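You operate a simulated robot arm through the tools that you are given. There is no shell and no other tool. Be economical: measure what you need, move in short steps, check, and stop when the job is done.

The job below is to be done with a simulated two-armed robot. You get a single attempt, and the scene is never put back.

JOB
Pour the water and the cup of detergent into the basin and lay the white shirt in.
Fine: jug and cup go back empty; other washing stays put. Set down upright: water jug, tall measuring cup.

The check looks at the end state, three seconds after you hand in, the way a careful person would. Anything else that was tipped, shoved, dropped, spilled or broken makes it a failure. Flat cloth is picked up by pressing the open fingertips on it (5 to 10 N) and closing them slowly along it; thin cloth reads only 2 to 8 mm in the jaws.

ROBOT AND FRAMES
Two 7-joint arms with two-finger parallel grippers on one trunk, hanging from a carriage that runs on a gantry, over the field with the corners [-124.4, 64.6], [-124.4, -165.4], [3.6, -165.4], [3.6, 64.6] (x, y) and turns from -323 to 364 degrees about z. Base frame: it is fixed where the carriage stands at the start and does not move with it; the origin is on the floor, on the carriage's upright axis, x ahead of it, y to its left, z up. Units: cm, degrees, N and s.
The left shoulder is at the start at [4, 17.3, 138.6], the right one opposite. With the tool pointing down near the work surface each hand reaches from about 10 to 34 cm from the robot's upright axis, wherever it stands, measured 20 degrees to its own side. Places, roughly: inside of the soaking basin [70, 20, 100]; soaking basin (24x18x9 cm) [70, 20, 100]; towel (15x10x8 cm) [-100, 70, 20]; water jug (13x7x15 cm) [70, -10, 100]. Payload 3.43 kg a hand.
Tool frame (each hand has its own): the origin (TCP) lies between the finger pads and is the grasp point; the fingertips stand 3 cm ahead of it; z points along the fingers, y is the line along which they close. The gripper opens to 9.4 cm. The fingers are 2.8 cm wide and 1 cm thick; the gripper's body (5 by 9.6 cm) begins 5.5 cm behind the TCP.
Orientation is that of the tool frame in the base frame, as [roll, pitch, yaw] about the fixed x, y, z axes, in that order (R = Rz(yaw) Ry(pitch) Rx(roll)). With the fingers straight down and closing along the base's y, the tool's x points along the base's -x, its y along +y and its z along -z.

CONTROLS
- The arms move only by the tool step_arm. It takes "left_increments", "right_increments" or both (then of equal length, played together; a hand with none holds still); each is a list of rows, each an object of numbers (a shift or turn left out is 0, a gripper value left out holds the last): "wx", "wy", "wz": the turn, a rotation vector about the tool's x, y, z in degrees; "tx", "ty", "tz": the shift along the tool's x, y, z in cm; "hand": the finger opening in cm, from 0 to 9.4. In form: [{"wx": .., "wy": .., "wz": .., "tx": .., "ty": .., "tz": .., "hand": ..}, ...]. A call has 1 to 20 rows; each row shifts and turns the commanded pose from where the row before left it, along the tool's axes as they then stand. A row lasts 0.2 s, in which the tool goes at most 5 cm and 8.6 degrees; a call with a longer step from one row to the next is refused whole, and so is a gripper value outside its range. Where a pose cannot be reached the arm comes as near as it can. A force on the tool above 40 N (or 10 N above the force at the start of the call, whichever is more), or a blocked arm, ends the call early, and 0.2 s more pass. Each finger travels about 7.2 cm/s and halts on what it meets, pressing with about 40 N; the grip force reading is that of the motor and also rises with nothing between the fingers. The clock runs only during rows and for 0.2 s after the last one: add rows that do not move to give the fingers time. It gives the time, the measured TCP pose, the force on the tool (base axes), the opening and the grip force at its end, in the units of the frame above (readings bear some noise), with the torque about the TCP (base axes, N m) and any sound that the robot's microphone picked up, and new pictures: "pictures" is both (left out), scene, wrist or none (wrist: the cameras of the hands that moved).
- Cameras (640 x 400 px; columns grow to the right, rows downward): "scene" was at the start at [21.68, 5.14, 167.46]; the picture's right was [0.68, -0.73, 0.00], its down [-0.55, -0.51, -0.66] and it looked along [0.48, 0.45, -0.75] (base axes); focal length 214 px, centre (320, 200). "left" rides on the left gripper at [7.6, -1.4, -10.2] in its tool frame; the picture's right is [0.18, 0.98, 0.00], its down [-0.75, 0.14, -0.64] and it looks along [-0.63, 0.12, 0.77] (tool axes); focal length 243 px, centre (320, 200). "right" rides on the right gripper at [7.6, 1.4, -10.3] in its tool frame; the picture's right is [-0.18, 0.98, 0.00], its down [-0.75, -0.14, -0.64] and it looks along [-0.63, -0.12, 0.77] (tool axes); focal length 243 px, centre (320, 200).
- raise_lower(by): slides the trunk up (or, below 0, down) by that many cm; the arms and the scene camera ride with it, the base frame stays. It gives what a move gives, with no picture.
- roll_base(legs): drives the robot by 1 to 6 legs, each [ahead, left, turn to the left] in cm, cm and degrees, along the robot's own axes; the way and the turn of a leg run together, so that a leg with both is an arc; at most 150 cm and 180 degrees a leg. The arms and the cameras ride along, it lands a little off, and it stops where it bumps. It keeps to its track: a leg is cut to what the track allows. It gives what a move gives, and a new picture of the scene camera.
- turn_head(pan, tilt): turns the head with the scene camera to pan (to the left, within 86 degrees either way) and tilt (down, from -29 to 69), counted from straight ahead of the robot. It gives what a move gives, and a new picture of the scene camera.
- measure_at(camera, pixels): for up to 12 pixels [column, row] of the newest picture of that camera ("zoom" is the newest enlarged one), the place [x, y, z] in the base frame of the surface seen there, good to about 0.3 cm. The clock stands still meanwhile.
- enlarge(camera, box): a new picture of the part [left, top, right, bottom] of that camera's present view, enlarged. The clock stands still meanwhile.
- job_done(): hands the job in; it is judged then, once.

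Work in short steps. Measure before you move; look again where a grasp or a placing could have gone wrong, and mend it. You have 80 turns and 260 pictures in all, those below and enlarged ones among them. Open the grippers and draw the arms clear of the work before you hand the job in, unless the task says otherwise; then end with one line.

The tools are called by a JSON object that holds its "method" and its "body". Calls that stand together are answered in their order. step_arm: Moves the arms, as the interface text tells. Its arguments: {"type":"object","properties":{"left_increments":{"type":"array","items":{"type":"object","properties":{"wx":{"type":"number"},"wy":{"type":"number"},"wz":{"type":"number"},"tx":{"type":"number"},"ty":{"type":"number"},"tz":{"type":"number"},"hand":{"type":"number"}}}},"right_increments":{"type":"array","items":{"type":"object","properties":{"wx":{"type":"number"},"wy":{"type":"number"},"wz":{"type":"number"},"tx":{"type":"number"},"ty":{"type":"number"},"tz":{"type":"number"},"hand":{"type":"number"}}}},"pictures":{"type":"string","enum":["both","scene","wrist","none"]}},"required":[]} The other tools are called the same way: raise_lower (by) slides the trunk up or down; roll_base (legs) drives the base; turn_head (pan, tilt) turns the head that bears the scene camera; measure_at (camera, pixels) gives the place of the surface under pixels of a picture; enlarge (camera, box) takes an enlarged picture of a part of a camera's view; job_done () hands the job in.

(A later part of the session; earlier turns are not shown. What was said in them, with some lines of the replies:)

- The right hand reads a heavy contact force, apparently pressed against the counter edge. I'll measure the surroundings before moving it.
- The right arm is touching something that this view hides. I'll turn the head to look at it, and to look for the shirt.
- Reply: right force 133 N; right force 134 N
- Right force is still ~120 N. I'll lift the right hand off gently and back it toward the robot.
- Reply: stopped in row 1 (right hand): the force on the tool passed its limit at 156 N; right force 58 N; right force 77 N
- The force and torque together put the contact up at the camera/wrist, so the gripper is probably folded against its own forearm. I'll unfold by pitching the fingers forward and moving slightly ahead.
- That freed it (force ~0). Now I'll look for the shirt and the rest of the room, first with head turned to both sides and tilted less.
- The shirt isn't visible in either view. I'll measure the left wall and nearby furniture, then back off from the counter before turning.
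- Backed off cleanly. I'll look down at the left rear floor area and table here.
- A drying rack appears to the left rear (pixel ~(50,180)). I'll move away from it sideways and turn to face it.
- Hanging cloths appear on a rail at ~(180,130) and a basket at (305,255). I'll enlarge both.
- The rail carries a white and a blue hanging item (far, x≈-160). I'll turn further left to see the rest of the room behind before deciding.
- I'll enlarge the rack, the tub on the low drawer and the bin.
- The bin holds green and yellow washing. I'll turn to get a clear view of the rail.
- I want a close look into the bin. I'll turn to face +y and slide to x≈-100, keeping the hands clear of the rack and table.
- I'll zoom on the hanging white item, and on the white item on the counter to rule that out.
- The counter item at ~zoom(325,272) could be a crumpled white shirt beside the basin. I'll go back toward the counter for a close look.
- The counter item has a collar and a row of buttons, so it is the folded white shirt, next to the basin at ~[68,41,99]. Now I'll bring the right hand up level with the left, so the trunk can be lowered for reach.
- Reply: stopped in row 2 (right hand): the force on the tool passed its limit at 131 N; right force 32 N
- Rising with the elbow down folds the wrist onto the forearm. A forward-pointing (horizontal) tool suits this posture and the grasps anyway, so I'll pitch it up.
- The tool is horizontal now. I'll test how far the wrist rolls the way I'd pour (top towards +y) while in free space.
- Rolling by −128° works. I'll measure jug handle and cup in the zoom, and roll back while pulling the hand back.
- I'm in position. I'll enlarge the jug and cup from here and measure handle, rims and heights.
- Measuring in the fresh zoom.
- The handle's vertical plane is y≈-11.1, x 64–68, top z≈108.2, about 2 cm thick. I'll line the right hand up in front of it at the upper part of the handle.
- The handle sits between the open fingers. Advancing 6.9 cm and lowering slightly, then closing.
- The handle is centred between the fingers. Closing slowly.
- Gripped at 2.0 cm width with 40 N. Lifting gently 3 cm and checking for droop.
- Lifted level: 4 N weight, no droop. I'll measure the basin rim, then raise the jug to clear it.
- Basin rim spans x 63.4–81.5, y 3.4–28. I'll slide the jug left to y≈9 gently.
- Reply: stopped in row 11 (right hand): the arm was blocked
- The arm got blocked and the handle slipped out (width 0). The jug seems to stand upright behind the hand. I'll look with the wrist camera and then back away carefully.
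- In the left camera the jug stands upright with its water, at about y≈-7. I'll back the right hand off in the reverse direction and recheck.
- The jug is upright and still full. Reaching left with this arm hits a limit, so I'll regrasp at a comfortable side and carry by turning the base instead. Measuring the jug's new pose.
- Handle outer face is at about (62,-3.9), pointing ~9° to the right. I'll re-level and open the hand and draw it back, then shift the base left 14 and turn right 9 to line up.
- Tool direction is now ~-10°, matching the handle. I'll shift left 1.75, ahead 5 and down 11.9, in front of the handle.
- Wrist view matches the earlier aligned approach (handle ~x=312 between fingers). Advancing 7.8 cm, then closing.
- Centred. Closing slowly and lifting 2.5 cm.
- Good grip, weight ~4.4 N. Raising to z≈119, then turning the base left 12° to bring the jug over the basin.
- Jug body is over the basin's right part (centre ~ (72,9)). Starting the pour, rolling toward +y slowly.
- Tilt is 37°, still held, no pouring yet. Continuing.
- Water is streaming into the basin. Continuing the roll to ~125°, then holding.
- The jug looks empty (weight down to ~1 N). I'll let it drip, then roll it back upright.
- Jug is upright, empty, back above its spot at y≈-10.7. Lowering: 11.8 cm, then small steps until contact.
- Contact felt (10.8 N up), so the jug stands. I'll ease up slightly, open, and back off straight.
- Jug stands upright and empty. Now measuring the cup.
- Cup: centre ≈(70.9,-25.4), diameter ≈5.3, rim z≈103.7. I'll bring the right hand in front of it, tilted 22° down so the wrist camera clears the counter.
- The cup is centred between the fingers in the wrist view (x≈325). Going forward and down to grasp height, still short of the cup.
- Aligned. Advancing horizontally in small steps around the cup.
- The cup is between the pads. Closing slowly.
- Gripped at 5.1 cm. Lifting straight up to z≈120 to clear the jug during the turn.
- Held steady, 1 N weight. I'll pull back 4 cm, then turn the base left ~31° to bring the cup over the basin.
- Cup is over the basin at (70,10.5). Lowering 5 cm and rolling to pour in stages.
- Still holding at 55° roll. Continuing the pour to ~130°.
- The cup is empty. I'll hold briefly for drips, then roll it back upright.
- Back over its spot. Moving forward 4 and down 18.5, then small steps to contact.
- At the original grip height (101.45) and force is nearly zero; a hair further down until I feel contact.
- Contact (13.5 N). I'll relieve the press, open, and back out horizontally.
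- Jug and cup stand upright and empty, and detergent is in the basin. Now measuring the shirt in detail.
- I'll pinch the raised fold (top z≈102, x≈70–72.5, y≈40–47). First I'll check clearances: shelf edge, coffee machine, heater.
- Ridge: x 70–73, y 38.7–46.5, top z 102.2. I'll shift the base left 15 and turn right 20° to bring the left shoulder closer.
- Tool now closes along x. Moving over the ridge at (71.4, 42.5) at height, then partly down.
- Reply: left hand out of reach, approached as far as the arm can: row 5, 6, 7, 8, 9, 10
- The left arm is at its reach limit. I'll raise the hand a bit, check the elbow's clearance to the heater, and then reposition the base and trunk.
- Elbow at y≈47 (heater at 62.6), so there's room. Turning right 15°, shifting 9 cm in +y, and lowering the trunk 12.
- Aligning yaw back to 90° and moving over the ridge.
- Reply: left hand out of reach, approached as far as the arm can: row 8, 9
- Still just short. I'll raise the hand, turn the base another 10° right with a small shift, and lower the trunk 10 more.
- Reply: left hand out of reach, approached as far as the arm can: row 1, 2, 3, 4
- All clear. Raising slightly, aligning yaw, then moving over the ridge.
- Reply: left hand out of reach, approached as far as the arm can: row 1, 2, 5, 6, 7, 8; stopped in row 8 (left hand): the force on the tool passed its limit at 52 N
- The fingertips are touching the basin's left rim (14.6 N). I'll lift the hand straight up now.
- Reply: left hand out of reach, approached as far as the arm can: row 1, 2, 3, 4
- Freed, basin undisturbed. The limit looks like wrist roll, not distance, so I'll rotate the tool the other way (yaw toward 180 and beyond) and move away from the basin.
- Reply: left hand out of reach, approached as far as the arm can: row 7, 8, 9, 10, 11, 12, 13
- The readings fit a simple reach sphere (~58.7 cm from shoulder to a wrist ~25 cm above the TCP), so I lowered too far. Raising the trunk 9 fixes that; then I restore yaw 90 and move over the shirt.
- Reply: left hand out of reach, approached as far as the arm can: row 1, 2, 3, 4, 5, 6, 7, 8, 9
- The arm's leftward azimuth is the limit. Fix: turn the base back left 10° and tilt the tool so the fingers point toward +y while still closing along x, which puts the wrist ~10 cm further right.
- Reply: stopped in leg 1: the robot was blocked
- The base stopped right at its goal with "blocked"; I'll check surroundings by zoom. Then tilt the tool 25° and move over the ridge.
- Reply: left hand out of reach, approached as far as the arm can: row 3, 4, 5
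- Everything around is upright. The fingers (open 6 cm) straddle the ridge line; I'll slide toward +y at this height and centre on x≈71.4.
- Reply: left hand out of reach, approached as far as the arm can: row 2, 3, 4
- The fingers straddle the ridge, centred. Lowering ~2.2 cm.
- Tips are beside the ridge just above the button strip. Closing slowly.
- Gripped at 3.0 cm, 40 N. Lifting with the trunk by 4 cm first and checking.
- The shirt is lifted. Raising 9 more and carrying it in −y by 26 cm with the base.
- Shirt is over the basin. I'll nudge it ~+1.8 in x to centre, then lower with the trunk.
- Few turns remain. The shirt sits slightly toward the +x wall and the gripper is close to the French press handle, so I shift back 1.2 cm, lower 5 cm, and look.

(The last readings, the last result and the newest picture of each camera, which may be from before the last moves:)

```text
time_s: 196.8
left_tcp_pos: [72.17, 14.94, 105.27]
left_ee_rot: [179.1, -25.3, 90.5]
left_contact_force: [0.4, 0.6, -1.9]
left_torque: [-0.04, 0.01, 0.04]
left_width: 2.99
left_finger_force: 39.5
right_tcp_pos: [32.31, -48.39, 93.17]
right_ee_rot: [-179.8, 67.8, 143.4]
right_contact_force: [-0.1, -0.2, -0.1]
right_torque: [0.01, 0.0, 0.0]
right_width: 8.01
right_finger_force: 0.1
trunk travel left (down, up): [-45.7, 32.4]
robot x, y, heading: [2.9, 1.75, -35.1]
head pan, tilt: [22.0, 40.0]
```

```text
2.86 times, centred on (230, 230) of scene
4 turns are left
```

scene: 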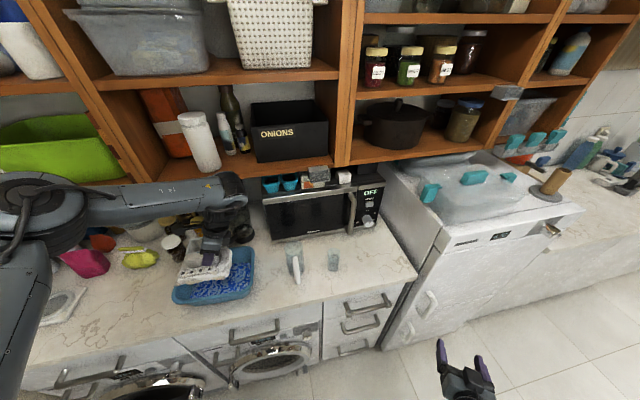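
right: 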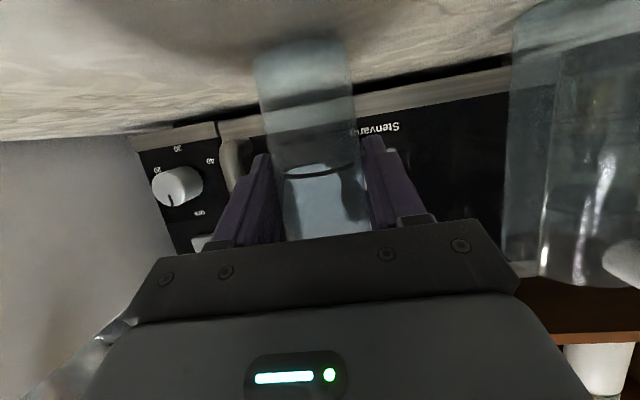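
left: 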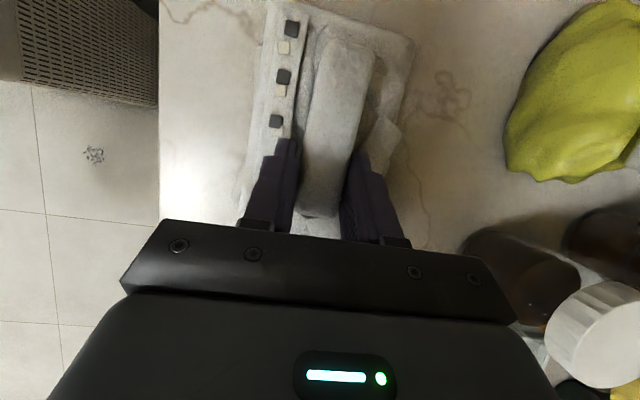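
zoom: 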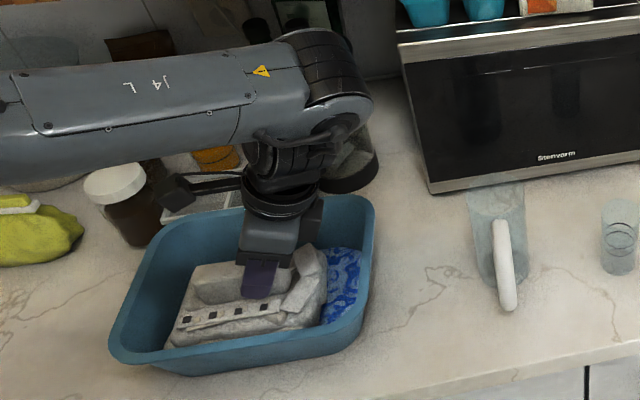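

The shirt is inside, near the water. Lowering 1 more, opening slowly, then raising straight out with the trunk.

{"method": "raise_lower", "body": {"by": -1}}

{"method": "step_arm", "body": {"left_increments": [{"hand": 3.3}, {"hand": 3.8}, {"hand": 4.5}, {"hand": 5.2}, {"hand": 5.8}, {}], "pictures": "none"}}

{"method": "raise_lower", "body": {"by": 16}}

{"method": "roll_base", "body": {"legs": [[-25, -15, 0]]}}

{"method": "turn_head", "body": {"pan": 45, "tilt": 40}}

{"method": "enlarge", "body": {"camera": "left", "box": [0, 0, 640, 400]}}

```text
time_s: 197.4
left_tcp_pos: [72.2, 14.96, 104.08]
left_ee_rot: [179.2, -25.2, 90.6]
left_contact_force: [-0.4, 0.6, -2.5]
left_torque: [-0.07, -0.01, -0.03]
left_width: 2.96
left_finger_force: 39.7
right_tcp_pos: [32.17, -48.69, 92.08]
right_ee_rot: [-179.7, 67.7, 143.3]
right_contact_force: [0.0, -0.2, 0.3]
right_torque: [-0.02, 0.01, -0.02]
right_width: 7.99
right_finger_force: 0.1
trunk travel left (down, up): [-44.7, 33.4]
robot x, y, heading: [3.41, 1.92, -35.0]
head pan, tilt: [22.0, 40.0]
```

```text
time_s: 198.8
left_tcp_pos: [72.06, 14.9, 104.2]
left_ee_rot: [179.1, -25.3, 90.6]
left_contact_force: [-0.6, 0.1, 0.6]
left_torque: [0.0, -0.03, -0.02]
left_width: 5.82
left_finger_force: 0.1
right_tcp_pos: [32.08, -48.5, 92.13]
right_ee_rot: [-179.7, 67.7, 143.3]
right_contact_force: [0.2, 0.7, -1.1]
right_torque: [0.02, 0.0, 0.0]
right_width: 8.0
right_finger_force: 0.1
trunk travel left (down, up): [-44.7, 33.4]
robot x, y, heading: [2.97, 1.6, -34.8]
head pan, tilt: [22.0, 40.0]
```

```text
time_s: 200.6
left_tcp_pos: [72.04, 14.9, 120.16]
left_ee_rot: [179.1, -25.2, 90.6]
left_contact_force: [-0.1, 0.3, -0.3]
left_torque: [-0.01, 0.0, 0.0]
left_width: 5.79
left_finger_force: 0.2
right_tcp_pos: [32.29, -48.59, 108.03]
right_ee_rot: [-179.7, 67.8, 143.2]
right_contact_force: [0.7, -0.4, -0.2]
right_torque: [0.02, 0.0, 0.04]
right_width: 8.02
right_finger_force: 0.1
trunk travel left (down, up): [-60.7, 17.4]
robot x, y, heading: [3.17, 1.62, -35.1]
head pan, tilt: [22.0, 40.0]
```

```text
time_s: 202.6
left_tcp_pos: [43.01, 16.86, 120.21]
left_ee_rot: [179.1, -25.2, 90.3]
left_contact_force: [0.2, 0.0, -0.6]
left_torque: [-0.01, -0.01, -0.01]
left_width: 5.82
left_finger_force: 0.1
right_tcp_pos: [2.76, -46.47, 108.01]
right_ee_rot: [-179.6, 67.7, 143.2]
right_contact_force: [-1.1, -0.1, -0.1]
right_torque: [-0.02, -0.01, 0.01]
right_width: 7.99
right_finger_force: 0.0
trunk travel left (down, up): [-60.7, 17.4]
robot x, y, heading: [-26.0, 3.71, -35.2]
head pan, tilt: [22.0, 40.0]
```

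scene: 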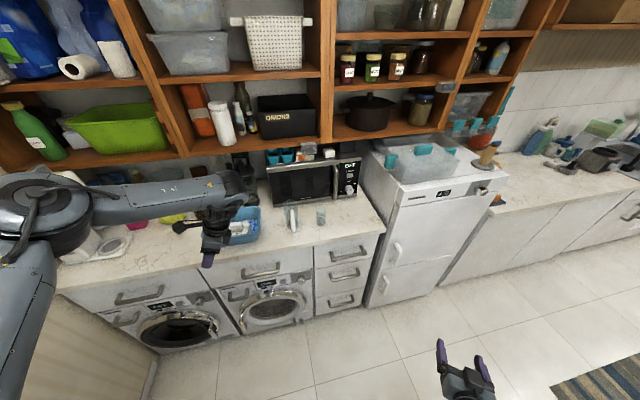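

```text
time_s: 203.5
left_tcp_pos: [43.09, 16.89, 120.18]
left_ee_rot: [179.1, -25.2, 90.3]
left_contact_force: [-0.5, -1.1, 0.1]
left_torque: [-0.02, 0.02, 0.02]
left_width: 5.82
left_finger_force: 0.0
right_tcp_pos: [3.03, -46.4, 107.92]
right_ee_rot: [-179.7, 67.7, 143.1]
right_contact_force: [-0.1, 0.0, -0.1]
right_torque: [0.02, 0.04, -0.03]
right_width: 8.01
right_finger_force: 0.1
trunk travel left (down, up): [-60.7, 17.4]
robot x, y, heading: [-26.07, 3.79, -35.2]
head pan, tilt: [45.0, 40.0]
```

scene: 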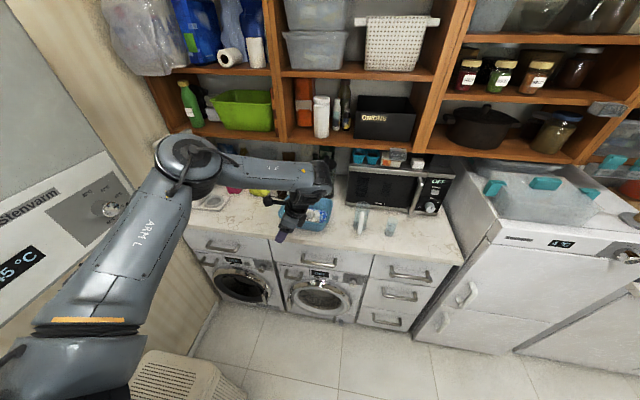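

```text
1.00 times, centred on (320, 200) of left (not enlarged: the box is as wide or as high as the picture)
3 turns are left
```

zoom: 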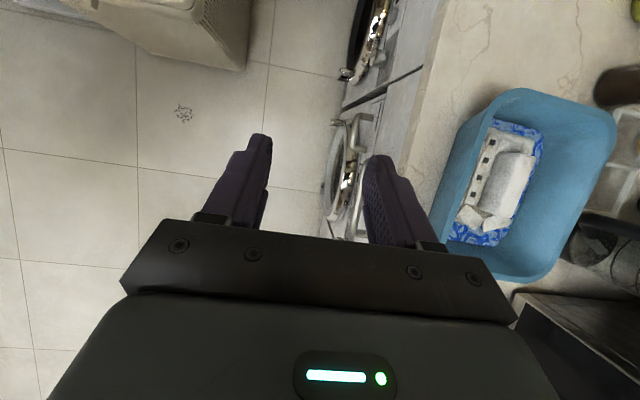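

The shirt lies inside the basin and the arms are clear of the counter. Opening both grippers fully and taking one last look at the jug, cup and jars.

{"method": "step_arm", "body": {"left_increments": [{"hand": 9.4}, {}, {}], "right_increments": [{"hand": 9.4}, {}, {}], "pictures": "none"}}

{"method": "enlarge", "body": {"camera": "scene", "box": [190, 140, 430, 290]}}

```text
time_s: 204.3
left_tcp_pos: [43.03, 16.9, 120.23]
left_ee_rot: [179.1, -25.2, 90.4]
left_contact_force: [0.2, -0.5, 0.2]
left_torque: [0.01, 0.01, 0.01]
left_width: 9.41
left_finger_force: 0.0
right_tcp_pos: [3.0, -46.45, 108.17]
right_ee_rot: [-179.7, 67.7, 143.1]
right_contact_force: [0.4, 0.0, 0.6]
right_torque: [-0.03, -0.01, 0.01]
right_width: 9.38
right_finger_force: 0.1
trunk travel left (down, up): [-60.7, 17.4]
robot x, y, heading: [-25.67, 4.06, -35.2]
head pan, tilt: [45.0, 40.0]
```

```text
2.67 times, centred on (310, 215) of scene
2 turns are left
```

zoom: 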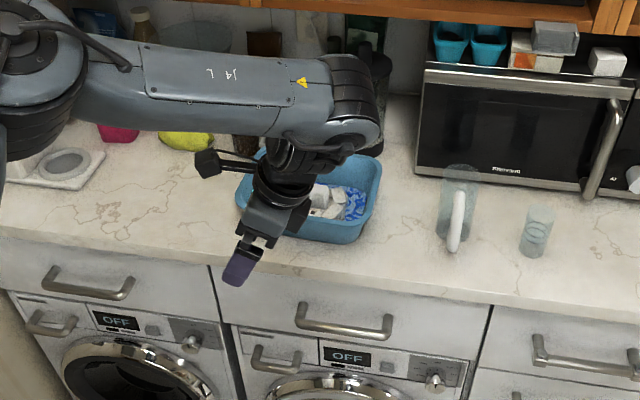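

The jug and cup stand upright and empty, and the shirt lies in the basin. Handing in.

{"method": "job_done", "body": {}}

```text
The job is handed in.
```

The water and detergent are in the basin, the white shirt is lying in it, and the empty jug and measuring cup stand upright near where they started. I dropped the full jug a short way while carrying it the first time, but it landed upright and I saw no spill.
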